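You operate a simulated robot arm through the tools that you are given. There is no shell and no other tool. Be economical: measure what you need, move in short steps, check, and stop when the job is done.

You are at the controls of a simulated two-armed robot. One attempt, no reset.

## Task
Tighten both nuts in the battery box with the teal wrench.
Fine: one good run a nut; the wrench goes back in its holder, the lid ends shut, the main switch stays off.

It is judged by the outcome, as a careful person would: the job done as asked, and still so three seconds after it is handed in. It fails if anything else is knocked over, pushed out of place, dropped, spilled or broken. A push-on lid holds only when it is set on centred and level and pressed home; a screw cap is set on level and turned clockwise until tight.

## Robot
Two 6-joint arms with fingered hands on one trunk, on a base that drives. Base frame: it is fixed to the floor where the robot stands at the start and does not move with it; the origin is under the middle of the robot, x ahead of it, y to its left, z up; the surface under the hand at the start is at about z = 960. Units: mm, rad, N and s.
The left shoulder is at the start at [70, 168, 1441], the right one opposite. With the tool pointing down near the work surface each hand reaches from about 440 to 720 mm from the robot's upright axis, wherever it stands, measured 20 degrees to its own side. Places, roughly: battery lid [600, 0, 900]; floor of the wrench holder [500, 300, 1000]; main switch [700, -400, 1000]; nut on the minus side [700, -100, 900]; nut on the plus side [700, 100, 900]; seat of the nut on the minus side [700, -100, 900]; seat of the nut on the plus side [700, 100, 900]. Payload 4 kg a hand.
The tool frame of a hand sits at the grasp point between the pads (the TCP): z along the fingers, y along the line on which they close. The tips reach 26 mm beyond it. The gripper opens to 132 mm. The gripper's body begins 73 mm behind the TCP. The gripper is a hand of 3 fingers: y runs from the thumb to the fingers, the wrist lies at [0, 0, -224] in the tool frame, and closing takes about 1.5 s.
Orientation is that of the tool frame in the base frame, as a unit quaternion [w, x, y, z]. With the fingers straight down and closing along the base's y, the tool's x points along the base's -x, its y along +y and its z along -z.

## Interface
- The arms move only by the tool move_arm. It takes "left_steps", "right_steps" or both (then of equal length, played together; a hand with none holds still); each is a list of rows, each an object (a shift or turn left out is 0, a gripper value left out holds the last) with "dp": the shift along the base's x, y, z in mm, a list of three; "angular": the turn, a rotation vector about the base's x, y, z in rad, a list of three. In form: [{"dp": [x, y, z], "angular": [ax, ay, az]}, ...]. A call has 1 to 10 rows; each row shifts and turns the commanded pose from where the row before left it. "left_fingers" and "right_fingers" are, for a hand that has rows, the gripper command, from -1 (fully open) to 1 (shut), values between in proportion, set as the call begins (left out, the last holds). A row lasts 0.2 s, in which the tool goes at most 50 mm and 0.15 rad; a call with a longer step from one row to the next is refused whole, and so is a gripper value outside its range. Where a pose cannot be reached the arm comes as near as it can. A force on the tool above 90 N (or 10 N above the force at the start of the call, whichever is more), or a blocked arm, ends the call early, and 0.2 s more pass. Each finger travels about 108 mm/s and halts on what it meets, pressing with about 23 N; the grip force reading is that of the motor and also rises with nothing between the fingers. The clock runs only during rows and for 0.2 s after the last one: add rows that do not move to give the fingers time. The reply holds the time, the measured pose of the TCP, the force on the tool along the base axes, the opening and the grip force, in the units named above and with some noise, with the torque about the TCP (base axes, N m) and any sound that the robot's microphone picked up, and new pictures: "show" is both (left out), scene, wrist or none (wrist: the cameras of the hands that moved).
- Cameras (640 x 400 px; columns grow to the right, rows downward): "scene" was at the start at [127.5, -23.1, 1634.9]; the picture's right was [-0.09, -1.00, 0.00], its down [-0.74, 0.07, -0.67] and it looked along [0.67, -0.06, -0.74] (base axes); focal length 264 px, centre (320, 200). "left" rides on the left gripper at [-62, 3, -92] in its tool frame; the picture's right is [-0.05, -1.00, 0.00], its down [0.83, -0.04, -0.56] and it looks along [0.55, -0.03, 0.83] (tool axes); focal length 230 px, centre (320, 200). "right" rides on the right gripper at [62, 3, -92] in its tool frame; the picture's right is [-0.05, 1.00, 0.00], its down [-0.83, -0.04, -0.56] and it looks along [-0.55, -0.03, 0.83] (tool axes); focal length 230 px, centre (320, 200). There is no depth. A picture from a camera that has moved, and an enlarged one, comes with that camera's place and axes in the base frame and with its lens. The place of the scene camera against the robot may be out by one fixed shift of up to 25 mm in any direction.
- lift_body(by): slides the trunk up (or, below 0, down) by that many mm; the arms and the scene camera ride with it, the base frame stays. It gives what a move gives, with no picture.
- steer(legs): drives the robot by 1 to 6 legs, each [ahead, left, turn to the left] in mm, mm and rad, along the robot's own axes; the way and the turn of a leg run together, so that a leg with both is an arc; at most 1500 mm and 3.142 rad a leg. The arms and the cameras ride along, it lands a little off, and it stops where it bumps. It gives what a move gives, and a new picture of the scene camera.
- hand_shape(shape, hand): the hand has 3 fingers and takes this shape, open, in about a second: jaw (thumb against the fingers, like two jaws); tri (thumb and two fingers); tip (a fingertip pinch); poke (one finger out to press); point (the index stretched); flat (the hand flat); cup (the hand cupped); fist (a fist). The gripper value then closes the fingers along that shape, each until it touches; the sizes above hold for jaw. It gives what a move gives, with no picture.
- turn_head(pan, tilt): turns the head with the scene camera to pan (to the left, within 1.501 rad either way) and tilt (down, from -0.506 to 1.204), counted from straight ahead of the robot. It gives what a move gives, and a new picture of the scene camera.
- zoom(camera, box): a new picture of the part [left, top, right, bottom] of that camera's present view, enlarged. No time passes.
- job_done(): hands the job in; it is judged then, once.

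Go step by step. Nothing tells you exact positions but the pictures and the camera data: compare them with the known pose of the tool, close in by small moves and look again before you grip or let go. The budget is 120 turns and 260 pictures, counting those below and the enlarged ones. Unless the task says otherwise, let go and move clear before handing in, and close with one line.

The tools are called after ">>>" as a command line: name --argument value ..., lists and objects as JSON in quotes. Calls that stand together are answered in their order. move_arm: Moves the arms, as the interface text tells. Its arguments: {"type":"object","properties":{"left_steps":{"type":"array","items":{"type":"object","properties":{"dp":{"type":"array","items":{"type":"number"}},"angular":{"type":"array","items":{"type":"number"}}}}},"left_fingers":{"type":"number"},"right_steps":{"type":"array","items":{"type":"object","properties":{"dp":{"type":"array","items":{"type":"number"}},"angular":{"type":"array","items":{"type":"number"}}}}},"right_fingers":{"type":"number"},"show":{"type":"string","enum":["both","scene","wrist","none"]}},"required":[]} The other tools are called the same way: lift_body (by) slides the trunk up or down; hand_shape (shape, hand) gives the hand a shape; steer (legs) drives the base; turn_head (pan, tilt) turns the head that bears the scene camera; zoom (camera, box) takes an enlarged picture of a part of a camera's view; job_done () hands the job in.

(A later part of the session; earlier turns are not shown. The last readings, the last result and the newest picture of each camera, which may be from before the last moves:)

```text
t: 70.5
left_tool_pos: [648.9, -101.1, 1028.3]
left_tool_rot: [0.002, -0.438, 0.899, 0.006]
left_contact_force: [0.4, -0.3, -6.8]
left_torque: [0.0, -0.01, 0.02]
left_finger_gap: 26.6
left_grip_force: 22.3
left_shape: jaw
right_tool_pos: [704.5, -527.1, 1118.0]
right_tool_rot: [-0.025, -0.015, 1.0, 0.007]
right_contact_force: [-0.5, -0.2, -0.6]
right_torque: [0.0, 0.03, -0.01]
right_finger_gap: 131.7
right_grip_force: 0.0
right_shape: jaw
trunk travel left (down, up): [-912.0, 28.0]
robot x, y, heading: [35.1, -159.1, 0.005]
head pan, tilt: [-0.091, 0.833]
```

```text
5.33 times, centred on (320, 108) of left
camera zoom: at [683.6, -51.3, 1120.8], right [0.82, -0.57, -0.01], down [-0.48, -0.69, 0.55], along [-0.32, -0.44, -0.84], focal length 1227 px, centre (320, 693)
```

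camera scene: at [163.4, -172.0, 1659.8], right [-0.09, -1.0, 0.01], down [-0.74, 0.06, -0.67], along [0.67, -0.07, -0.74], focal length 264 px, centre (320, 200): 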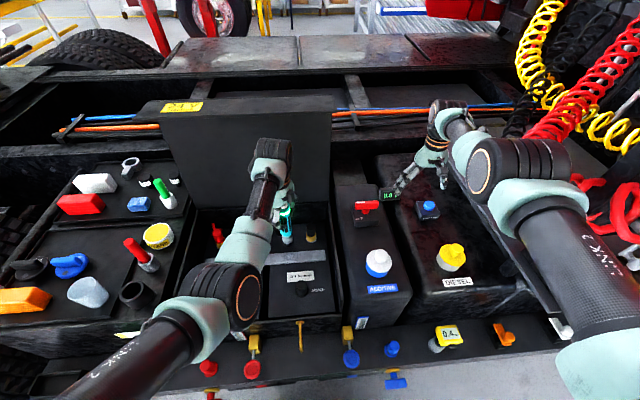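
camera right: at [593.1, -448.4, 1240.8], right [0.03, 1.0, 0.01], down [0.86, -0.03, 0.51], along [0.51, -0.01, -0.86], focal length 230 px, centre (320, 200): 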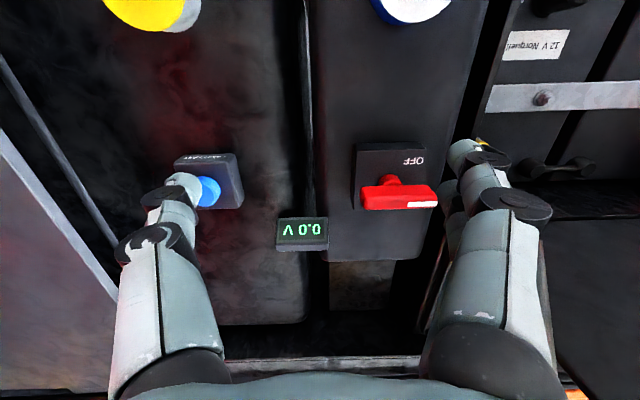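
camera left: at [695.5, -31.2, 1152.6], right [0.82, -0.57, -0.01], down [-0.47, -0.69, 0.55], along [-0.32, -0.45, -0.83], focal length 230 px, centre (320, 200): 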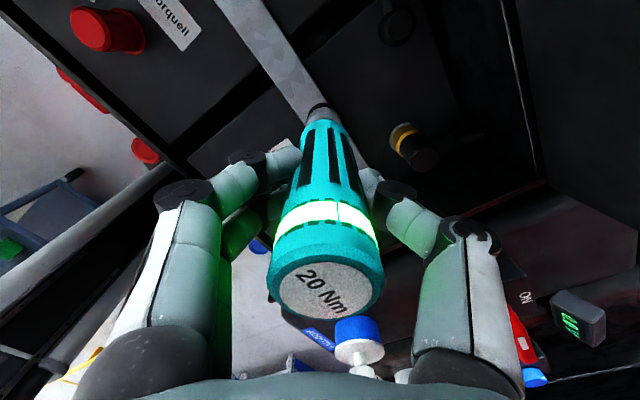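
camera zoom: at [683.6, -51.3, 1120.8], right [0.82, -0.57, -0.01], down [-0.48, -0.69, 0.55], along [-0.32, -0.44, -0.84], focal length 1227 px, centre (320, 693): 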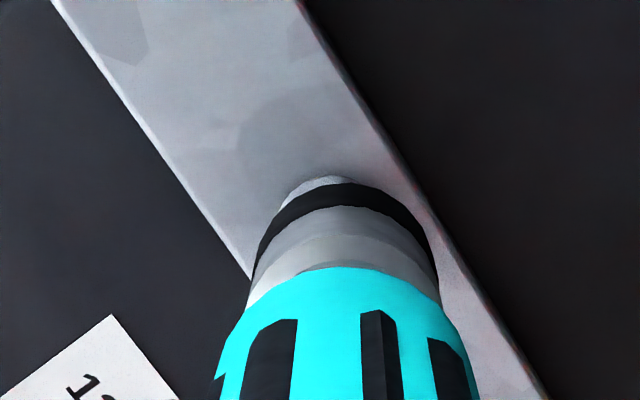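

I estimate the correction at about (-2, +4) mm. I apply it, lower 14 mm and recheck.

>>> move_arm --left_steps '[{"dp": [-2, 4, 0]}, {"dp": [0, 0, -7]}, {"dp": [0, 0, -7]}, {}]' --show "none"

>>> zoom --camera "scene" --box '[270, 236, 310, 264]'

>>> zoom --camera "left" --box '[260, 70, 380, 145]'

```text
t: 71.5
left_tool_pos: [646.7, -94.7, 1014.4]
left_tool_rot: [0.001, -0.438, 0.899, 0.005]
left_contact_force: [-0.2, -0.1, -7.4]
left_torque: [0.03, 0.05, 0.03]
left_finger_gap: 26.5
left_grip_force: 23.1
left_shape: jaw
right_tool_pos: [705.6, -525.1, 1118.2]
right_tool_rot: [-0.025, -0.016, 1.0, 0.006]
right_contact_force: [-0.4, 0.2, 0.7]
right_torque: [0.02, -0.01, 0.02]
right_finger_gap: 131.9
right_grip_force: 0.1
right_shape: jaw
trunk travel left (down, up): [-912.0, 28.0]
robot x, y, heading: [32.1, -161.1, -0.004]
head pan, tilt: [-0.091, 0.833]
```

```text
14.29 times, centred on (290, 250) of scene
camera zoom: at [163.3, -183.2, 1659.8], right [-0.09, -1.0, 0.0], down [-0.74, 0.07, -0.67], along [0.67, -0.06, -0.74], focal length 3773 px, centre (749, -514)
```

zoom: 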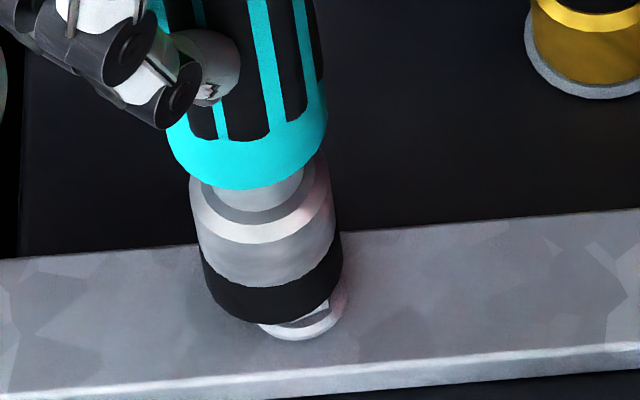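

```text
5.33 times, centred on (320, 108) of left
camera zoom: at [681.2, -45.1, 1107.1], right [0.82, -0.57, -0.01], down [-0.48, -0.69, 0.55], along [-0.32, -0.45, -0.84], focal length 1227 px, centre (320, 693)
```

zoom: 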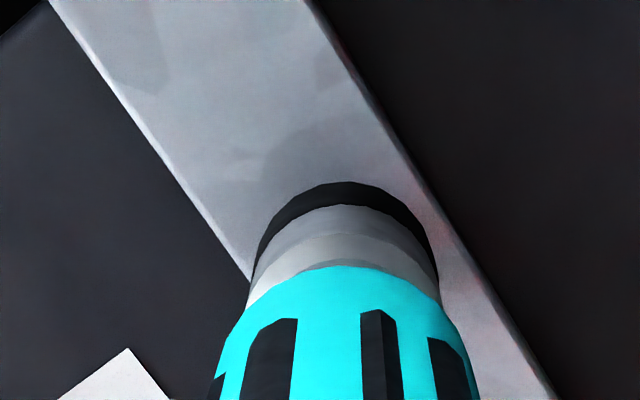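

I overshot in y by about 4–5 mm. Correcting by (+1, -4.5).

>>> move_arm --left_steps '[{"dp": [1, -4.5, 0]}, {}, {}]' --show "none"

>>> zoom --camera "scene" --box '[270, 236, 310, 264]'

>>> zoom --camera "left" --box '[260, 70, 380, 145]'

```text
t: 72.2
left_tool_pos: [646.9, -100.3, 1014.3]
left_tool_rot: [0.002, -0.439, 0.899, 0.005]
left_contact_force: [0.4, -0.6, -8.2]
left_torque: [-0.01, 0.0, 0.0]
left_finger_gap: 26.7
left_grip_force: 23.0
left_shape: jaw
right_tool_pos: [705.4, -525.3, 1118.7]
right_tool_rot: [-0.024, -0.014, 1.0, 0.007]
right_contact_force: [0.0, -0.4, -0.1]
right_torque: [0.0, 0.02, 0.02]
right_finger_gap: 132.1
right_grip_force: 0.0
right_shape: jaw
trunk travel left (down, up): [-912.0, 28.0]
robot x, y, heading: [32.6, -162.6, -0.002]
head pan, tilt: [-0.091, 0.833]
```

```text
14.29 times, centred on (290, 250) of scene
camera zoom: at [163.4, -183.5, 1659.8], right [-0.09, -1.0, 0.0], down [-0.74, 0.07, -0.67], along [0.67, -0.06, -0.74], focal length 3773 px, centre (749, -514)
```

zoom: 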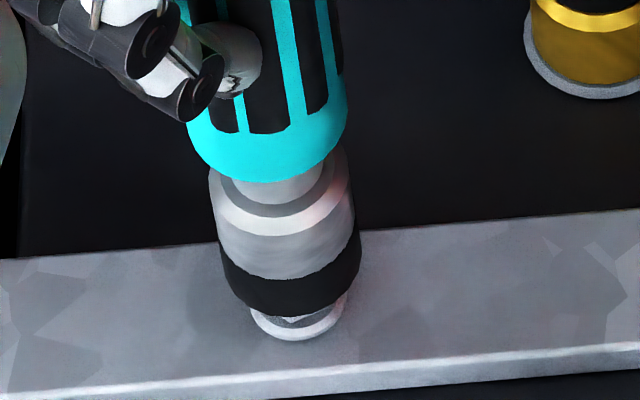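

```text
5.33 times, centred on (320, 108) of left
camera zoom: at [682.4, -50.0, 1107.4], right [0.82, -0.57, -0.01], down [-0.48, -0.69, 0.55], along [-0.32, -0.45, -0.84], focal length 1227 px, centre (320, 693)
```

zoom: 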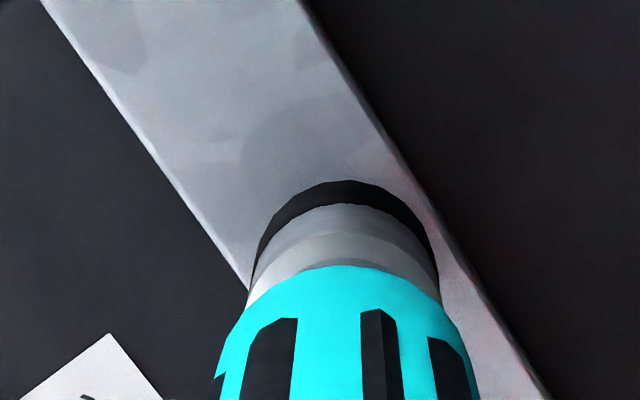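

Aligned within a millimetre. I lower onto the nut.

>>> move_arm --left_steps '[{"dp": [0, -0.7, -4]}, {"dp": [0, 0, -4]}, {"dp": [0, 0, -4]}, {"dp": [0, 0, -3]}, {}]' --show "none"

>>> zoom --camera "scene" --box '[270, 236, 310, 264]'

```text
t: 73.5
left_tool_pos: [647.6, -99.8, 999.8]
left_tool_rot: [0.002, -0.438, 0.899, 0.006]
left_contact_force: [-0.2, 0.1, -8.0]
left_torque: [0.03, -0.01, -0.03]
left_finger_gap: 26.5
left_grip_force: 22.7
left_shape: jaw
right_tool_pos: [705.1, -524.9, 1119.0]
right_tool_rot: [-0.024, -0.015, 1.0, 0.006]
right_contact_force: [0.0, -0.5, 0.1]
right_torque: [0.0, -0.01, 0.0]
right_finger_gap: 131.7
right_grip_force: 0.1
right_shape: jaw
trunk travel left (down, up): [-912.0, 28.0]
robot x, y, heading: [34.2, -159.6, -0.0]
head pan, tilt: [-0.091, 0.833]
```

```text
14.29 times, centred on (290, 250) of scene
camera zoom: at [163.5, -183.5, 1659.8], right [-0.09, -1.0, 0.0], down [-0.74, 0.07, -0.67], along [0.67, -0.06, -0.74], focal length 3773 px, centre (749, -514)
```

zoom: 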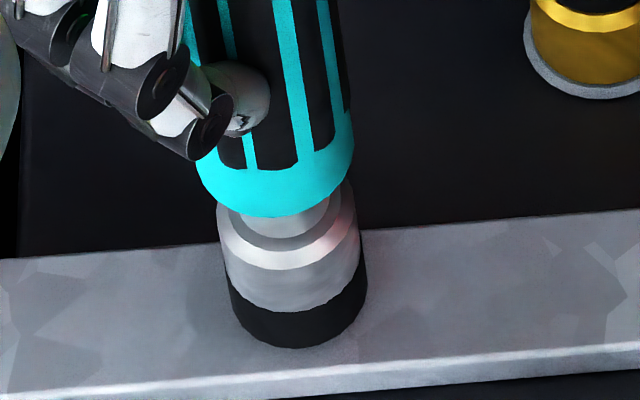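

The socket is over the nut. I press lightly and watch the ring before turning.

>>> move_arm --left_steps '[{"dp": [0, 0, -1.5]}, {"dp": [0, 0, -1.5]}, {"dp": [0, 0, -1]}]' --show "wrist"

```text
t: 74.2
left_tool_pos: [647.2, -101.6, 998.1]
left_tool_rot: [0.003, -0.438, 0.899, 0.005]
left_contact_force: [0.1, -0.1, -1.2]
left_torque: [0.05, 0.06, -0.08]
left_finger_gap: 26.8
left_grip_force: 23.5
left_shape: jaw
right_tool_pos: [704.8, -525.4, 1119.8]
right_tool_rot: [-0.024, -0.014, 1.0, 0.007]
right_contact_force: [0.0, 0.4, -0.5]
right_torque: [-0.02, 0.01, 0.01]
right_finger_gap: 131.7
right_grip_force: 0.1
right_shape: jaw
trunk travel left (down, up): [-912.0, 28.0]
robot x, y, heading: [36.2, -155.4, 0.005]
head pan, tilt: [-0.091, 0.833]
camera left: at [682.0, -50.6, 1090.1], right [0.82, -0.57, -0.01], down [-0.48, -0.69, 0.55], along [-0.32, -0.45, -0.84], focal length 230 px, centre (320, 200)
```

left: 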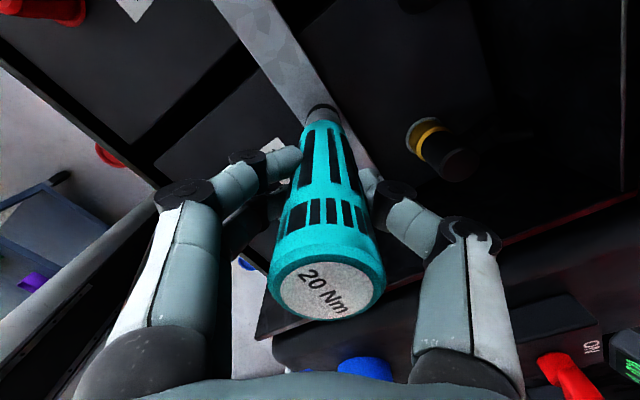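

The ring went out, so a new run has started. I press a bit more and hold to see if it completes by itself.

>>> move_arm --left_steps '[{"dp": [0, 0, -1]}, {"dp": [0, 0, -0.5]}, {}, {}, {}]' --show "wrist"

```text
t: 75.5
left_tool_pos: [646.7, -100.9, 995.4]
left_tool_rot: [0.002, -0.439, 0.899, 0.005]
left_contact_force: [0.1, 0.1, 6.1]
left_torque: [-0.03, 0.0, -0.23]
left_finger_gap: 26.8
left_grip_force: 22.7
left_shape: jaw
right_tool_pos: [703.5, -526.9, 1121.1]
right_tool_rot: [-0.024, -0.014, 1.0, 0.007]
right_contact_force: [-0.1, 0.7, 0.0]
right_torque: [0.0, 0.01, -0.03]
right_finger_gap: 132.0
right_grip_force: 0.0
right_shape: jaw
trunk travel left (down, up): [-912.0, 28.0]
robot x, y, heading: [33.4, -162.3, -0.005]
head pan, tilt: [-0.091, 0.833]
camera left: at [681.0, -50.8, 1088.2], right [0.82, -0.57, -0.01], down [-0.48, -0.69, 0.55], along [-0.32, -0.45, -0.84], focal length 230 px, centre (320, 200)
```

left: 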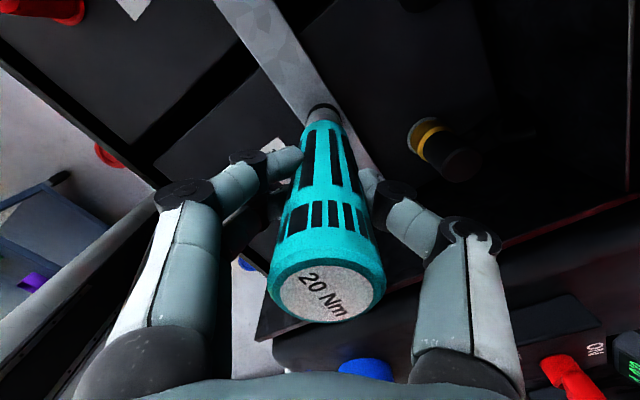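

Same load as in the first run, about 1.5 s in. I hold another second.

>>> move_arm --left_steps '[{}, {}, {}, {}]' --show "wrist"

```text
t: 76.5
left_tool_pos: [646.2, -101.4, 995.2]
left_tool_rot: [0.002, -0.438, 0.899, 0.004]
left_contact_force: [-0.7, 0.0, 3.7]
left_torque: [-0.01, 0.02, -0.09]
left_finger_gap: 26.7
left_grip_force: 22.9
left_shape: jaw
right_tool_pos: [704.9, -525.6, 1119.9]
right_tool_rot: [-0.024, -0.015, 1.0, 0.006]
right_contact_force: [0.9, 0.2, 0.0]
right_torque: [0.01, 0.02, 0.0]
right_finger_gap: 132.0
right_grip_force: 0.1
right_shape: jaw
trunk travel left (down, up): [-912.0, 28.0]
robot x, y, heading: [37.9, -161.0, -0.002]
head pan, tilt: [-0.091, 0.833]
camera left: at [681.1, -50.7, 1087.4], right [0.82, -0.57, -0.01], down [-0.48, -0.69, 0.55], along [-0.32, -0.45, -0.84], focal length 230 px, centre (320, 200)
```

left: 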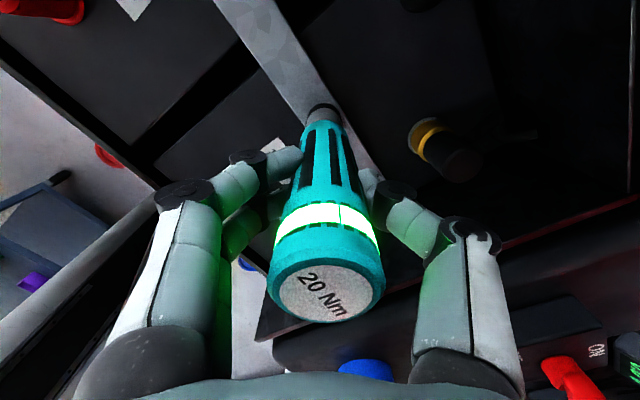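

Green again, this time without any turning, so both runs are good. I lift straight off the nut and raise the trunk.

>>> move_arm --left_steps '[{"dp": [0, 0, 10]}, {"dp": [0, 0, 15]}, {"dp": [0, 0, 20]}, {"dp": [0, 0, 20]}, {"dp": [0, 25, 10]}, {"dp": [0, 30, 10]}, {"dp": [0, 30, 0]}]' --show "none"

>>> lift_body --by 27

>>> zoom --camera "scene" --box '[190, 200, 340, 300]'

```text
t: 78.0
left_tool_pos: [647.8, -15.0, 1078.3]
left_tool_rot: [0.001, -0.439, 0.899, 0.004]
left_contact_force: [0.0, -0.4, -7.7]
left_torque: [-0.04, 0.03, -0.02]
left_finger_gap: 26.9
left_grip_force: 23.1
left_shape: jaw
right_tool_pos: [706.1, -524.3, 1118.1]
right_tool_rot: [-0.024, -0.015, 1.0, 0.005]
right_contact_force: [-0.2, 0.6, 0.5]
right_torque: [-0.02, 0.0, 0.0]
right_finger_gap: 131.9
right_grip_force: 0.1
right_shape: jaw
trunk travel left (down, up): [-912.0, 28.0]
robot x, y, heading: [35.0, -161.6, 0.002]
head pan, tilt: [-0.091, 0.833]
```

```text
t: 78.8
left_tool_pos: [647.3, -16.0, 1105.9]
left_tool_rot: [0.001, -0.439, 0.899, 0.005]
left_contact_force: [0.8, -0.4, -7.2]
left_torque: [0.0, 0.01, -0.01]
left_finger_gap: 26.6
left_grip_force: 23.0
left_shape: jaw
right_tool_pos: [706.8, -525.7, 1145.7]
right_tool_rot: [-0.025, -0.015, 1.0, 0.006]
right_contact_force: [1.2, -0.1, 0.1]
right_torque: [-0.03, -0.04, -0.01]
right_finger_gap: 131.7
right_grip_force: 0.1
right_shape: jaw
trunk travel left (down, up): [-939.0, 1.0]
robot x, y, heading: [32.8, -162.5, 0.001]
head pan, tilt: [-0.091, 0.833]
```

```text
4.00 times, centred on (265, 250) of scene
camera zoom: at [163.2, -182.9, 1686.8], right [-0.09, -1.0, 0.0], down [-0.74, 0.07, -0.67], along [0.67, -0.06, -0.74], focal length 1056 px, centre (540, 0)
```

zoom: 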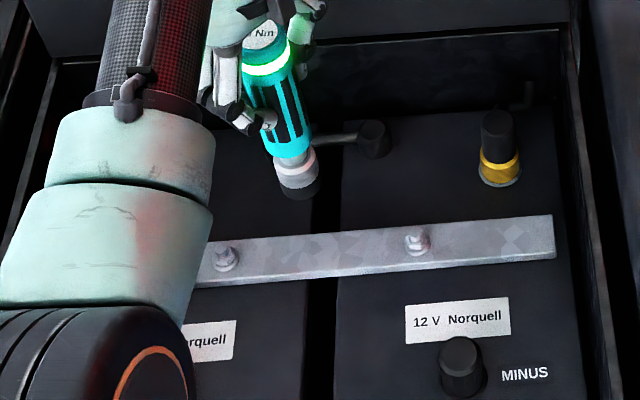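

I gain height by reaching slightly forward inside the box, clear of the lid, then drive back and left.

>>> move_arm --left_steps '[{"dp": [15, 20, 18]}, {"dp": [15, 20, 18]}, {"dp": [15, 20, 18]}, {"dp": [0, 20, 18]}, {"dp": [0, 0, 10]}]' --show "none"

>>> steer --legs '[[-100, 40, 0], [-62, 40, 0]]'

```text
t: 80.0
left_tool_pos: [692.1, 64.3, 1189.5]
left_tool_rot: [0.002, -0.438, 0.899, 0.005]
left_contact_force: [-0.5, 0.1, -7.8]
left_torque: [0.02, 0.0, 0.04]
left_finger_gap: 26.5
left_grip_force: 23.8
left_shape: jaw
right_tool_pos: [706.3, -524.1, 1146.3]
right_tool_rot: [-0.024, -0.015, 1.0, 0.005]
right_contact_force: [0.2, 0.2, -0.3]
right_torque: [0.01, 0.0, 0.02]
right_finger_gap: 131.9
right_grip_force: 0.1
right_shape: jaw
trunk travel left (down, up): [-939.0, 1.0]
robot x, y, heading: [36.6, -162.3, 0.002]
head pan, tilt: [-0.091, 0.833]
```

```text
t: 81.8
left_tool_pos: [544.8, 134.5, 1181.9]
left_tool_rot: [-0.002, -0.438, 0.899, 0.01]
left_contact_force: [2.1, -0.5, -8.3]
left_torque: [0.02, 0.05, -0.01]
left_finger_gap: 26.4
left_grip_force: 22.4
left_shape: jaw
right_tool_pos: [557.1, -452.8, 1135.3]
right_tool_rot: [-0.03, -0.014, 0.999, 0.009]
right_contact_force: [0.6, -1.0, -1.4]
right_torque: [0.05, 0.1, -0.02]
right_finger_gap: 132.0
right_grip_force: 0.1
right_shape: jaw
trunk travel left (down, up): [-939.0, 1.0]
robot x, y, heading: [-126.1, -80.6, -0.002]
head pan, tilt: [-0.091, 0.833]
camera scene: at [21.0, -113.6, 1684.9], right [-0.09, -1.0, 0.0], down [-0.74, 0.07, -0.66], along [0.66, -0.06, -0.75], focal length 264 px, centre (320, 200)
```

scene: 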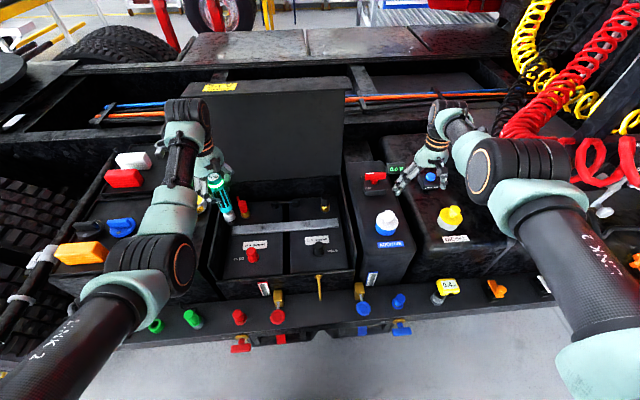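

I go back along the reverse path to above the holder at (492, 300), keeping height.

>>> move_arm --left_steps '[{"dp": [-2, 25, 5]}, {"dp": [-12, 30, 5]}, {"dp": [-12, 30, 0]}, {"dp": [-12, 30, 0]}, {"dp": [-11, 30, 0]}, {"dp": [0, 15, 0]}, {}]' --show "both"

```text
t: 83.4
left_tool_pos: [486.5, 304.2, 1195.1]
left_tool_rot: [0.001, -0.437, 0.899, 0.004]
left_contact_force: [0.2, -0.4, -6.6]
left_torque: [0.0, -0.03, -0.03]
left_finger_gap: 26.4
left_grip_force: 23.1
left_shape: jaw
left hand out of reach, approached as far as the arm can: row 4
right_tool_pos: [544.4, -447.2, 1145.0]
right_tool_rot: [-0.024, -0.013, 1.0, 0.006]
right_contact_force: [0.1, -0.1, 0.5]
right_torque: [0.01, -0.02, 0.0]
right_finger_gap: 132.0
right_grip_force: 0.0
right_shape: jaw
trunk travel left (down, up): [-939.0, 1.0]
robot x, y, heading: [-125.0, -83.1, -0.003]
head pan, tilt: [-0.091, 0.833]
camera scene: at [1.7, -103.4, 1686.9], right [-0.09, -1.0, 0.0], down [-0.74, 0.07, -0.67], along [0.67, -0.06, -0.74], focal length 264 px, centre (320, 200)
camera left: at [521.4, 354.1, 1288.1], right [0.82, -0.58, -0.01], down [-0.48, -0.69, 0.55], along [-0.32, -0.45, -0.84], focal length 230 px, centre (320, 200)
```

scene: 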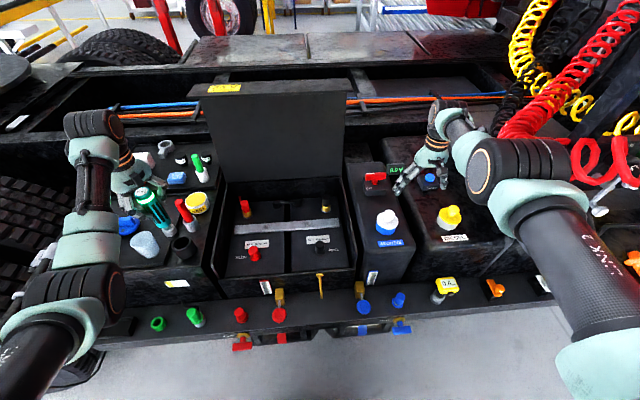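
left: 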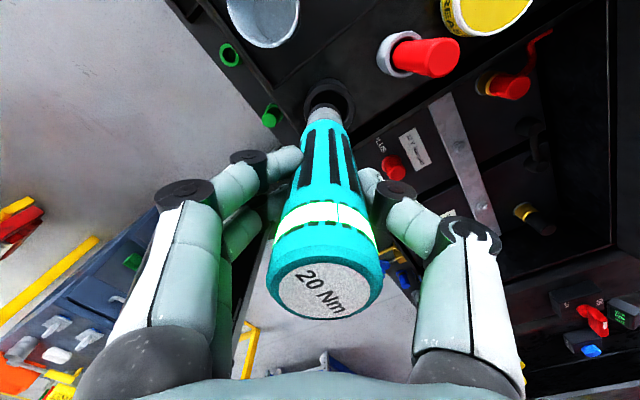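

I correct to the recorded holder position and compare with the earlier view.

>>> move_arm --left_steps '[{"dp": [5.5, -4, 0]}, {}, {}]' --show "none"

>>> zoom --camera "scene" --box '[130, 200, 220, 270]'

>>> zoom --camera "left" --box '[260, 60, 390, 145]'

```text
t: 84.2
left_tool_pos: [492.2, 299.3, 1195.2]
left_tool_rot: [0.002, -0.437, 0.899, 0.004]
left_contact_force: [-0.7, 1.0, -7.4]
left_torque: [0.01, 0.03, -0.02]
left_finger_gap: 26.6
left_grip_force: 23.4
left_shape: jaw
right_tool_pos: [545.0, -446.3, 1146.5]
right_tool_rot: [-0.025, -0.014, 1.0, 0.006]
right_contact_force: [-0.5, -0.7, -0.1]
right_torque: [0.04, 0.0, -0.01]
right_finger_gap: 132.2
right_grip_force: 0.0
right_shape: jaw
trunk travel left (down, up): [-939.0, 1.0]
robot x, y, heading: [-125.4, -80.7, -0.002]
head pan, tilt: [-0.091, 0.833]
```

```text
5.71 times, centred on (175, 235) of scene
camera zoom: at [2.5, -102.8, 1686.8], right [-0.09, -1.0, 0.0], down [-0.74, 0.07, -0.67], along [0.67, -0.06, -0.74], focal length 1509 px, centre (1149, 0)
```

zoom: 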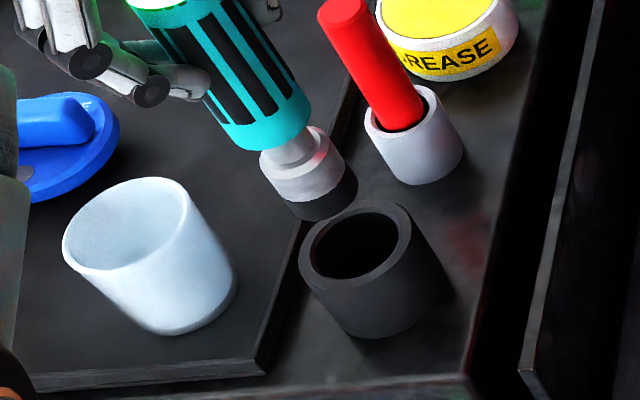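

```text
4.71 times, centred on (325, 102) of left
camera zoom: at [527.4, 350.1, 1288.0], right [0.82, -0.57, -0.01], down [-0.48, -0.69, 0.55], along [-0.32, -0.45, -0.84], focal length 1083 px, centre (296, 659)
```

zoom: 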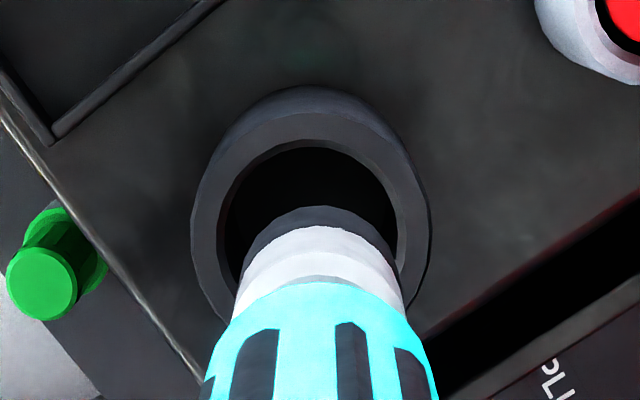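

The geometry matches the moment of removal. I lower into the cup in stages.

>>> move_arm --left_steps '[{"dp": [0, 0.8, -15]}, {"dp": [0, 0, -15]}, {"dp": [0, 0, -15]}, {"dp": [0, 0, -10]}, {}]' --show "none"

>>> zoom --camera "left" --box '[260, 60, 390, 145]'

```text
t: 85.4
left_tool_pos: [493.4, 300.2, 1139.7]
left_tool_rot: [0.001, -0.438, 0.899, 0.004]
left_contact_force: [0.2, 0.1, -7.5]
left_torque: [0.01, 0.03, 0.02]
left_finger_gap: 26.5
left_grip_force: 23.2
left_shape: jaw
right_tool_pos: [546.7, -446.9, 1145.7]
right_tool_rot: [-0.024, -0.014, 1.0, 0.007]
right_contact_force: [0.1, 0.0, -0.2]
right_torque: [0.0, 0.0, 0.0]
right_finger_gap: 132.1
right_grip_force: 0.0
right_shape: jaw
trunk travel left (down, up): [-939.0, 1.0]
robot x, y, heading: [-126.5, -79.7, -0.007]
head pan, tilt: [-0.091, 0.833]
```

```text
4.71 times, centred on (325, 102) of left
camera zoom: at [527.4, 350.7, 1232.5], right [0.82, -0.58, -0.01], down [-0.48, -0.69, 0.55], along [-0.32, -0.45, -0.84], focal length 1083 px, centre (296, 659)
```

zoom: 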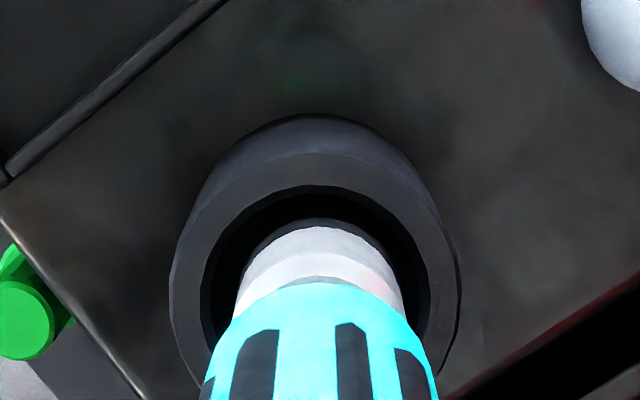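

The socket is going down centred inside the cup. I continue to the bottom, watching the force.

>>> move_arm --left_steps '[{"dp": [0, 0, -10]}, {"dp": [0, 0, -10]}, {"dp": [0, 0, -10]}, {"dp": [0, 0, -5]}, {}]' --show "none"

```text
t: 86.6
left_tool_pos: [492.5, 300.7, 1104.0]
left_tool_rot: [0.001, -0.438, 0.899, 0.005]
left_contact_force: [0.2, 0.8, -7.8]
left_torque: [0.01, -0.02, -0.01]
left_finger_gap: 26.6
left_grip_force: 22.9
left_shape: jaw
right_tool_pos: [546.0, -446.8, 1145.1]
right_tool_rot: [-0.024, -0.013, 1.0, 0.006]
right_contact_force: [-0.2, 0.3, -0.2]
right_torque: [-0.02, 0.04, 0.03]
right_finger_gap: 132.1
right_grip_force: 0.0
right_shape: jaw
trunk travel left (down, up): [-939.0, 1.0]
robot x, y, heading: [-126.9, -81.7, -0.004]
head pan, tilt: [-0.091, 0.833]
```

>>> move_arm --left_steps '[{"dp": [0, 0, -2]}, {"dp": [0, 0, -2]}, {"dp": [0, 0, -1]}, {}]' --show "none"

```text
t: 87.6
left_tool_pos: [492.8, 300.7, 1101.8]
left_tool_rot: [0.003, -0.438, 0.899, 0.004]
left_contact_force: [0.4, 0.0, -1.5]
left_torque: [0.02, 0.05, 0.01]
left_finger_gap: 26.7
left_grip_force: 23.2
left_shape: jaw
right_tool_pos: [545.9, -445.6, 1146.7]
right_tool_rot: [-0.024, -0.014, 1.0, 0.005]
right_contact_force: [-0.9, -0.3, 0.0]
right_torque: [-0.03, 0.0, -0.01]
right_finger_gap: 132.0
right_grip_force: 0.1
right_shape: jaw
trunk travel left (down, up): [-939.0, 1.0]
robot x, y, heading: [-126.2, -80.0, -0.003]
head pan, tilt: [-0.091, 0.833]
```

The wrench rests on the holder floor. I open the fingers to 80 mm only, to spare the glass, and check.

>>> move_arm --left_steps '[{"dp": [0, 0, -0.7]}, {}, {}, {}]' --left_fingers -0.2 --show "both"

```text
t: 88.6
left_tool_pos: [492.5, 300.6, 1100.4]
left_tool_rot: [0.003, -0.438, 0.899, 0.005]
left_contact_force: [0.0, 0.0, 0.8]
left_torque: [-0.03, -0.03, 0.01]
left_finger_gap: 78.7
left_grip_force: 0.1
left_shape: jaw
right_tool_pos: [545.4, -445.1, 1145.8]
right_tool_rot: [-0.024, -0.013, 1.0, 0.007]
right_contact_force: [0.7, -0.3, 0.4]
right_torque: [0.0, 0.04, 0.01]
right_finger_gap: 132.1
right_grip_force: 0.0
right_shape: jaw
trunk travel left (down, up): [-939.0, 1.0]
robot x, y, heading: [-128.7, -82.6, 0.0]
head pan, tilt: [-0.091, 0.833]
camera scene: at [1.6, -104.3, 1686.9], right [-0.09, -1.0, 0.0], down [-0.74, 0.07, -0.67], along [0.67, -0.06, -0.74], focal length 264 px, centre (320, 200)
camera left: at [526.5, 350.1, 1193.0], right [0.82, -0.58, -0.01], down [-0.48, -0.69, 0.55], along [-0.32, -0.45, -0.84], focal length 230 px, centre (320, 200)
```

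scene: 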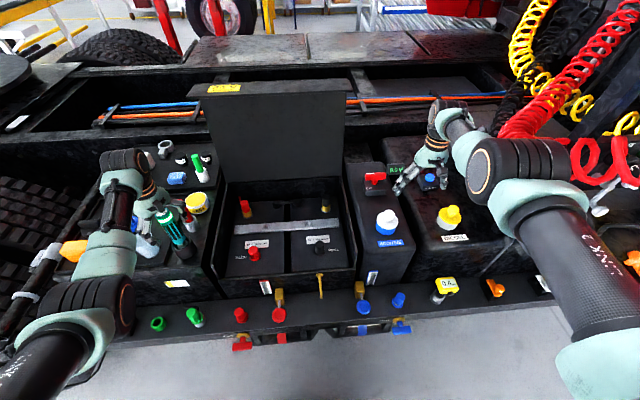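
left: 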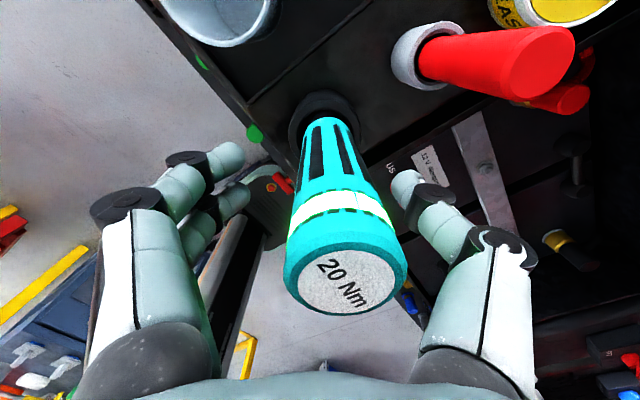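

The wrench stands free in its holder, ring green. I raise the left hand clear and back away before turning to close the lid.

>>> move_arm --left_steps '[{"dp": [0, 0, 25]}, {"dp": [0, 0, 25]}, {"dp": [0, 0, 25]}, {"dp": [0, 0, 25]}, {}]' --show "wrist"

>>> steer --legs '[[-131, 0, 0], [0, 80, 0]]'

```text
t: 89.8
left_tool_pos: [492.8, 300.2, 1199.6]
left_tool_rot: [0.002, -0.437, 0.899, 0.004]
left_contact_force: [0.1, 0.9, 0.1]
left_torque: [0.0, -0.02, -0.03]
left_finger_gap: 78.7
left_grip_force: 0.1
left_shape: jaw
right_tool_pos: [545.0, -447.3, 1146.0]
right_tool_rot: [-0.025, -0.014, 1.0, 0.007]
right_contact_force: [0.5, -0.1, -0.3]
right_torque: [0.01, 0.01, -0.02]
right_finger_gap: 131.9
right_grip_force: 0.1
right_shape: jaw
trunk travel left (down, up): [-939.0, 1.0]
robot x, y, heading: [-123.7, -80.6, 0.002]
head pan, tilt: [-0.091, 0.833]
camera left: at [526.9, 350.0, 1292.7], right [0.82, -0.57, -0.01], down [-0.48, -0.69, 0.55], along [-0.32, -0.45, -0.84], focal length 230 px, centre (320, 200)
```

left: 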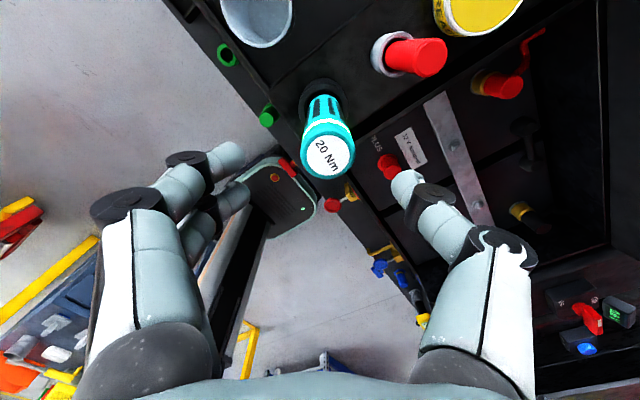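

```text
t: 91.7
left_tool_pos: [364.0, 367.6, 1201.2]
left_tool_rot: [0.003, -0.437, 0.9, 0.009]
left_contact_force: [0.2, -0.5, -0.4]
left_torque: [0.03, 0.02, 0.02]
left_finger_gap: 78.8
left_grip_force: 0.1
left_shape: jaw
right_tool_pos: [415.0, -379.0, 1141.2]
right_tool_rot: [-0.025, -0.013, 1.0, 0.011]
right_contact_force: [0.0, -0.2, 0.5]
right_torque: [0.05, 0.04, 0.0]
right_finger_gap: 132.0
right_grip_force: 0.0
right_shape: jaw
trunk travel left (down, up): [-939.0, 1.0]
robot x, y, heading: [-253.4, 3.1, -0.005]
head pan, tilt: [-0.091, 0.833]
camera scene: at [-126.4, -38.4, 1686.6], right [-0.1, -1.0, -0.01], down [-0.74, 0.08, -0.67], along [0.67, -0.06, -0.74], focal length 264 px, centre (320, 200)
```

scene: 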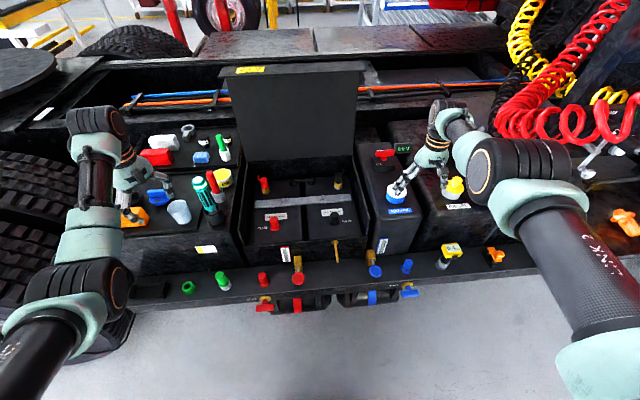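

I turn to heading 0.3 as before.

>>> steer --legs '[[0, 0, 0.305]]'

```text
t: 93.1
left_tool_pos: [223.3, 542.4, 1200.8]
left_tool_rot: [0.002, -0.567, 0.824, 0.005]
left_contact_force: [0.3, 0.0, -0.1]
left_torque: [-0.01, 0.0, -0.05]
left_finger_gap: 78.6
left_grip_force: 0.0
left_shape: jaw
right_tool_pos: [492.4, -156.2, 1145.1]
right_tool_rot: [-0.025, -0.164, 0.986, 0.003]
right_contact_force: [-0.2, -0.2, -0.5]
right_torque: [0.0, 0.0, 0.0]
right_finger_gap: 131.9
right_grip_force: 0.1
right_shape: jaw
trunk travel left (down, up): [-939.0, 1.0]
robot x, y, heading: [-255.9, -3.5, 0.298]
head pan, tilt: [-0.091, 0.833]
camera scene: at [-131.2, 10.8, 1686.9], right [0.21, -0.98, 0.0], down [-0.72, -0.15, -0.67], along [0.66, 0.14, -0.74], focal length 264 px, centre (320, 200)
```

scene: 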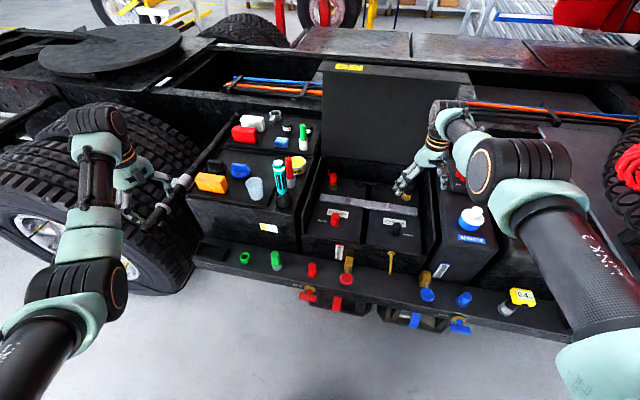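

I bring the right arm back to the raised, yawed posture by reversing the earlier path: yaw first.

>>> move_arm --right_steps '[{"dp": [20, 4, 10], "angular": [0, 0, 0.15]}, {"dp": [20, 4, 15], "angular": [0, 0, 0.15]}, {"dp": [10, 8, 15], "angular": [0, 0, 0.15]}, {"dp": [10, 8, 15], "angular": [0, 0, 0.15]}, {"dp": [10, 8, 15], "angular": [0, 0, 0.15]}, {"dp": [5, 8, 15], "angular": [0, 0, 0.15]}, {"dp": [5, 12, 15], "angular": [0, 0, 0.15]}, {"dp": [0, 12, 15], "angular": [0, 0, 0.15]}]' --right_fingers -0.4 --show "none"

>>> move_arm --right_steps '[{"dp": [7, 8, 25], "angular": [0, -0.1, 0]}, {"dp": [7, 8, 25], "angular": [0, -0.1, 0]}, {"dp": [7, 8, 25], "angular": [0, -0.1, 0]}, {"dp": [7, 8, 25], "angular": [0, -0.1, 0]}, {"dp": [7, 8, 25], "angular": [0, -0.1, 0]}, {"dp": [7, 8, 25], "angular": [0, -0.1, 0]}]' --show "both"

```text
t: 94.9
left_tool_pos: [221.6, 544.4, 1198.8]
left_tool_rot: [0.001, -0.567, 0.824, 0.004]
left_contact_force: [0.0, -0.2, -1.2]
left_torque: [-0.03, -0.02, 0.03]
left_finger_gap: 78.6
left_grip_force: 0.0
left_shape: jaw
right_tool_pos: [502.5, -86.9, 1267.6]
right_tool_rot: [-0.022, -0.692, 0.721, -0.011]
right_contact_force: [0.2, 0.1, 0.6]
right_torque: [-0.04, 0.02, 0.05]
right_finger_gap: 93.0
right_grip_force: 0.0
right_shape: jaw
right hand out of reach, approached as far as the arm can: row 1, 2, 3, 4, 5, 7
trunk travel left (down, up): [-939.0, 1.0]
robot x, y, heading: [-255.6, -2.6, 0.3]
head pan, tilt: [-0.091, 0.833]
```

```text
t: 96.3
left_tool_pos: [220.9, 544.2, 1200.8]
left_tool_rot: [0.001, -0.567, 0.824, 0.003]
left_contact_force: [0.0, 0.2, 0.2]
left_torque: [0.06, 0.02, 0.01]
left_finger_gap: 78.8
left_grip_force: 0.0
left_shape: jaw
right_tool_pos: [545.0, -39.5, 1420.3]
right_tool_rot: [0.193, -0.656, 0.697, -0.216]
right_contact_force: [-1.0, 1.1, 0.2]
right_torque: [-0.01, 0.0, -0.02]
right_finger_gap: 92.7
right_grip_force: 0.0
right_shape: jaw
trunk travel left (down, up): [-939.0, 1.0]
robot x, y, heading: [-254.0, -2.9, 0.3]
head pan, tilt: [-0.091, 0.833]
camera scene: at [-133.0, 14.0, 1686.9], right [0.21, -0.98, 0.0], down [-0.72, -0.15, -0.67], along [0.66, 0.14, -0.74], focal length 264 px, centre (320, 200)
camera right: at [487.7, -96.2, 1497.0], right [-0.83, 0.1, -0.55], down [-0.22, 0.85, 0.47], along [0.52, 0.51, -0.68], focal length 230 px, centre (320, 200)
```

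scene: 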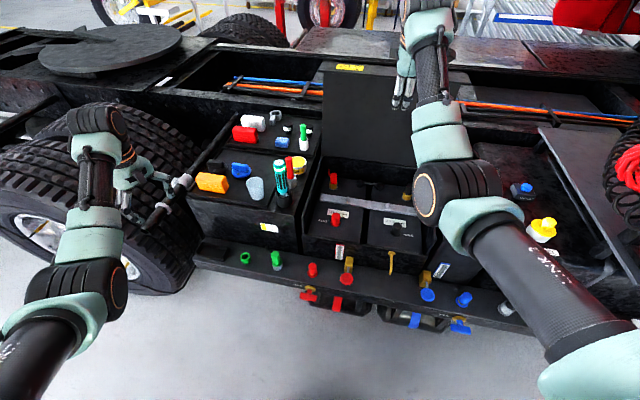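
right: 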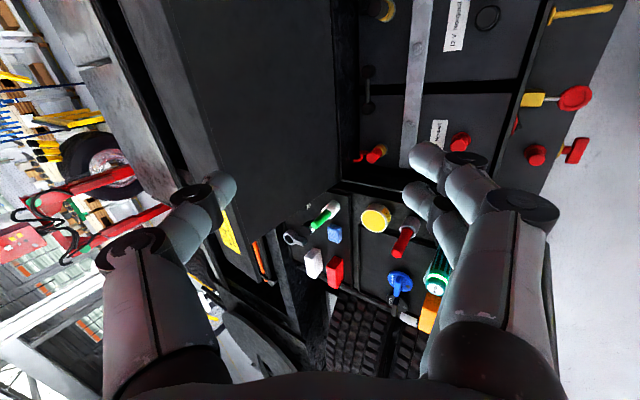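

I extend the arm 60 mm and then drive straight in so the hand passes over the lid edge.

>>> move_arm --right_steps '[{"dp": [30, 0, 5]}, {"dp": [30, 0, 5]}, {"dp": [5, 0, 0]}]' --show "none"

>>> steer --legs '[[143, -44, 0]]'

```text
t: 97.1
left_tool_pos: [219.8, 544.8, 1199.6]
left_tool_rot: [0.001, -0.568, 0.823, 0.004]
left_contact_force: [-0.5, 0.0, 0.5]
left_torque: [-0.01, -0.01, -0.01]
left_finger_gap: 78.9
left_grip_force: 0.1
left_shape: jaw
right_tool_pos: [605.4, -40.2, 1429.3]
right_tool_rot: [0.194, -0.657, 0.696, -0.217]
right_contact_force: [0.0, 0.1, -0.1]
right_torque: [-0.01, -0.02, 0.03]
right_finger_gap: 92.3
right_grip_force: 0.0
right_shape: jaw
right hand out of reach, approached as far as the arm can: row 3
trunk travel left (down, up): [-939.0, 1.0]
robot x, y, heading: [-256.5, -2.0, 0.298]
head pan, tilt: [-0.091, 0.833]
```

```text
t: 98.5
left_tool_pos: [366.9, 543.5, 1201.0]
left_tool_rot: [0.003, -0.567, 0.824, 0.004]
left_contact_force: [0.3, -0.8, 1.0]
left_torque: [0.0, -0.03, -0.04]
left_finger_gap: 78.7
left_grip_force: 0.0
left_shape: jaw
right_tool_pos: [748.6, -38.2, 1432.3]
right_tool_rot: [0.194, -0.656, 0.696, -0.218]
right_contact_force: [-0.8, -0.1, 0.3]
right_torque: [-0.02, 0.03, -0.02]
right_finger_gap: 92.4
right_grip_force: 0.0
right_shape: jaw
trunk travel left (down, up): [-939.0, 1.0]
robot x, y, heading: [-110.4, -5.4, 0.299]
head pan, tilt: [-0.091, 0.833]
camera scene: at [11.0, 13.6, 1687.4], right [0.21, -0.98, 0.0], down [-0.72, -0.15, -0.68], along [0.66, 0.14, -0.74], focal length 264 px, centre (320, 200)
```

scene: 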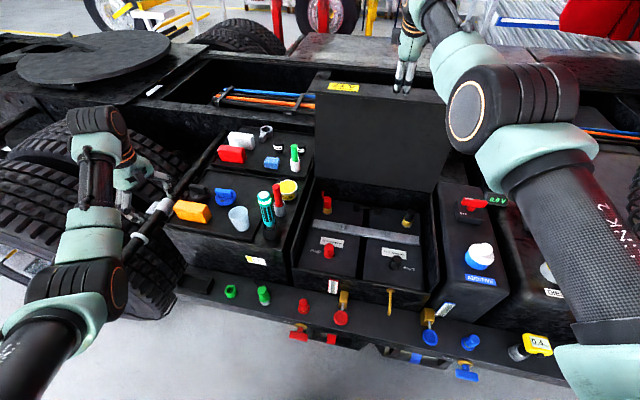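

Tips are above the lid's top edge. I drive the remaining distance to put the hand behind the lid and look with the wrist camera.

>>> steer --legs '[[108, -33, 0]]'

>>> move_arm --right_steps '[{}]' --show "wrist"

```text
t: 99.7
left_tool_pos: [475.2, 544.4, 1202.8]
left_tool_rot: [0.004, -0.567, 0.823, 0.003]
left_contact_force: [-0.1, -0.6, 0.2]
left_torque: [0.03, -0.01, -0.02]
left_finger_gap: 78.7
left_grip_force: 0.1
left_shape: jaw
right_tool_pos: [855.6, -40.7, 1435.9]
right_tool_rot: [0.195, -0.655, 0.697, -0.218]
right_contact_force: [-0.1, 0.4, 0.7]
right_torque: [0.0, -0.03, -0.01]
right_finger_gap: 92.5
right_grip_force: 0.0
right_shape: jaw
trunk travel left (down, up): [-939.0, 1.0]
robot x, y, heading: [2.4, 1.1, 0.299]
head pan, tilt: [-0.091, 0.833]
camera scene: at [117.5, 13.4, 1687.8], right [0.21, -0.98, 0.0], down [-0.72, -0.15, -0.68], along [0.66, 0.14, -0.74], focal length 264 px, centre (320, 200)
```

scene: 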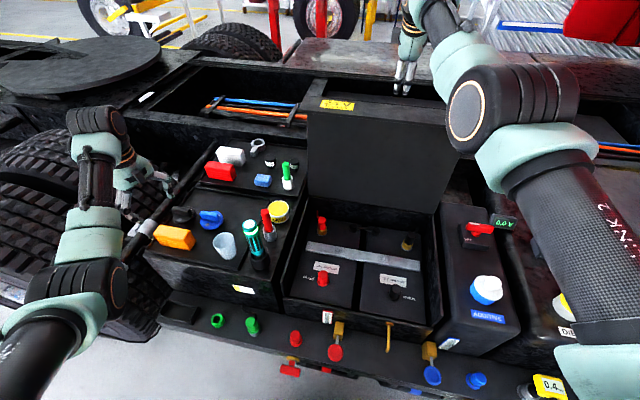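

```text
t: 100.1
left_tool_pos: [484.3, 544.2, 1198.2]
left_tool_rot: [0.0, -0.566, 0.824, 0.005]
left_contact_force: [0.1, 0.0, 0.5]
left_torque: [0.0, -0.02, -0.01]
left_finger_gap: 78.8
left_grip_force: 0.0
left_shape: jaw
right_tool_pos: [866.9, -40.0, 1428.3]
right_tool_rot: [0.192, -0.656, 0.697, -0.216]
right_contact_force: [-0.3, 0.7, -0.1]
right_torque: [0.06, 0.0, -0.02]
right_finger_gap: 92.6
right_grip_force: 0.0
right_shape: jaw
trunk travel left (down, up): [-939.0, 1.0]
robot x, y, heading: [6.0, -1.8, 0.297]
head pan, tilt: [-0.091, 0.833]
camera right: at [810.6, -96.5, 1505.4], right [-0.83, 0.1, -0.55], down [-0.22, 0.85, 0.47], along [0.52, 0.51, -0.69], focal length 230 px, centre (320, 200)
```

right: 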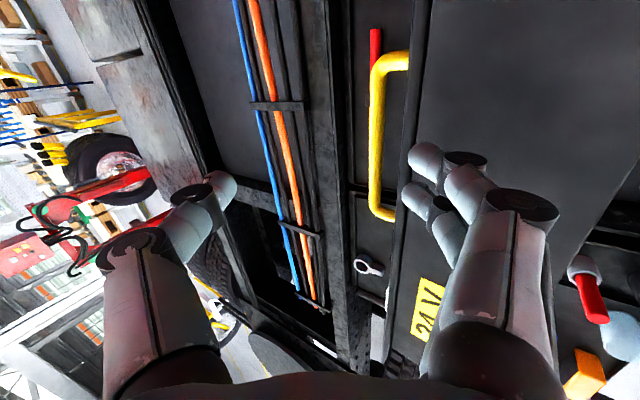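

The lid leans back about 11°, and this tilt can't cage the handle from behind within reach. New plan: straddle the lid's top edge at its right side with the right hand, pull it over and carry it down, then set it home by the handle with the left hand. First I back out and square up.

>>> steer --legs '[[-205, 63, 0], [0, 0, -0.298], [0, -130, 0]]'

```text
t: 103.6
left_tool_pos: [405.8, 255.7, 1198.6]
left_tool_rot: [0.002, -0.439, 0.898, 0.003]
left_contact_force: [0.1, 0.1, 0.1]
left_torque: [-0.04, -0.01, -0.07]
left_finger_gap: 79.0
left_grip_force: 0.0
left_shape: jaw
right_tool_pos: [600.8, -414.1, 1430.7]
right_tool_rot: [0.157, -0.547, 0.785, -0.245]
right_contact_force: [0.9, 0.1, -0.1]
right_torque: [-0.05, -0.05, 0.01]
right_finger_gap: 92.2
right_grip_force: 0.0
right_shape: jaw
trunk travel left (down, up): [-939.0, 1.0]
robot x, y, heading: [-210.8, -129.7, 0.001]
head pan, tilt: [-0.091, 0.833]
camera scene: at [-84.1, -148.5, 1686.9], right [-0.09, -1.0, 0.0], down [-0.74, 0.06, -0.67], along [0.67, -0.06, -0.74], focal length 264 px, centre (320, 200)
```

scene: 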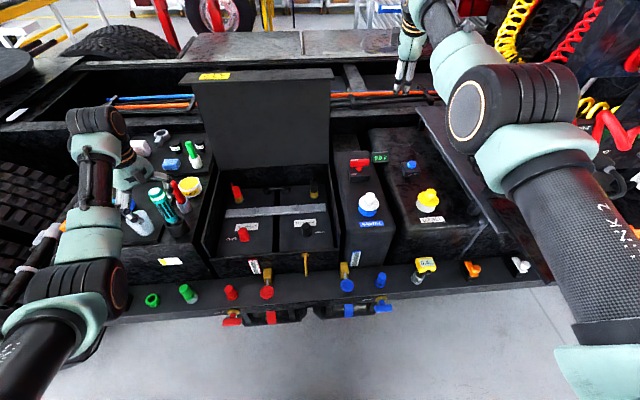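

I slide the right hand to y≈-190, correct its yaw, and unwind the left hand's yaw at the same time.

>>> move_arm --right_steps '[{"dp": [0, 28, 0], "angular": [0, 0, 0.04]}, {"dp": [0, 28, 0], "angular": [0, 0, 0.04]}, {"dp": [0, 28, 0], "angular": [0, 0, 0.04]}, {"dp": [0, 28, 0], "angular": [0, 0, 0.04]}, {"dp": [0, 28, 0], "angular": [0, 0, 0.04]}, {"dp": [0, 28, 0], "angular": [0, 0, 0.04]}, {"dp": [0, 28, 0], "angular": [0, 0, 0.04]}, {"dp": [0, 28, 0], "angular": [0, 0, 0.02]}]' --left_steps '[{"angular": [0, 0, -0.12]}, {"angular": [0, 0, -0.12]}, {"angular": [0, 0, -0.12]}, {"angular": [0, 0, -0.12]}, {"angular": [0, 0, -0.12]}, {"angular": [0, 0, -0.12]}, {"angular": [0, 0, -0.12]}, {"angular": [0, 0, -0.06]}]' --show "scene"

```text
t: 105.4
left_tool_pos: [405.3, 252.5, 1198.7]
left_tool_rot: [0.004, -0.004, 1.0, 0.002]
left_contact_force: [0.4, 0.2, -1.3]
left_torque: [-0.05, 0.03, -0.01]
left_finger_gap: 78.9
left_grip_force: 0.1
left_shape: jaw
right_tool_pos: [583.1, -203.7, 1426.5]
right_tool_rot: [0.194, -0.658, 0.695, -0.217]
right_contact_force: [0.3, 0.4, 0.0]
right_torque: [-0.03, -0.01, 0.01]
right_finger_gap: 92.4
right_grip_force: 0.1
right_shape: jaw
right hand out of reach, approached as far as the arm can: row 5, 7, 8
trunk travel left (down, up): [-939.0, 1.0]
robot x, y, heading: [-208.2, -133.4, 0.004]
head pan, tilt: [-0.091, 0.833]
camera scene: at [-84.4, -152.2, 1686.9], right [-0.09, -1.0, 0.0], down [-0.74, 0.07, -0.67], along [0.67, -0.06, -0.74], focal length 264 px, centre (320, 200)
```

scene: 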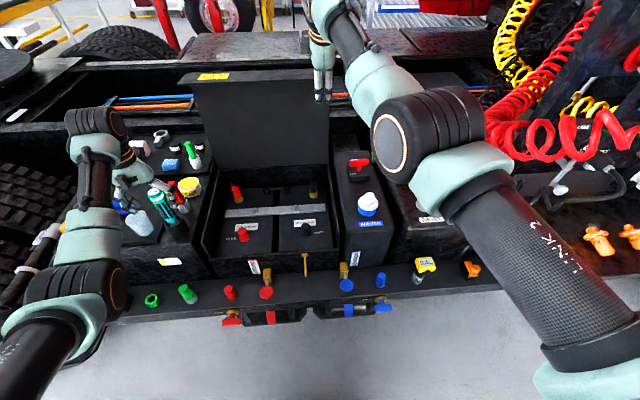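

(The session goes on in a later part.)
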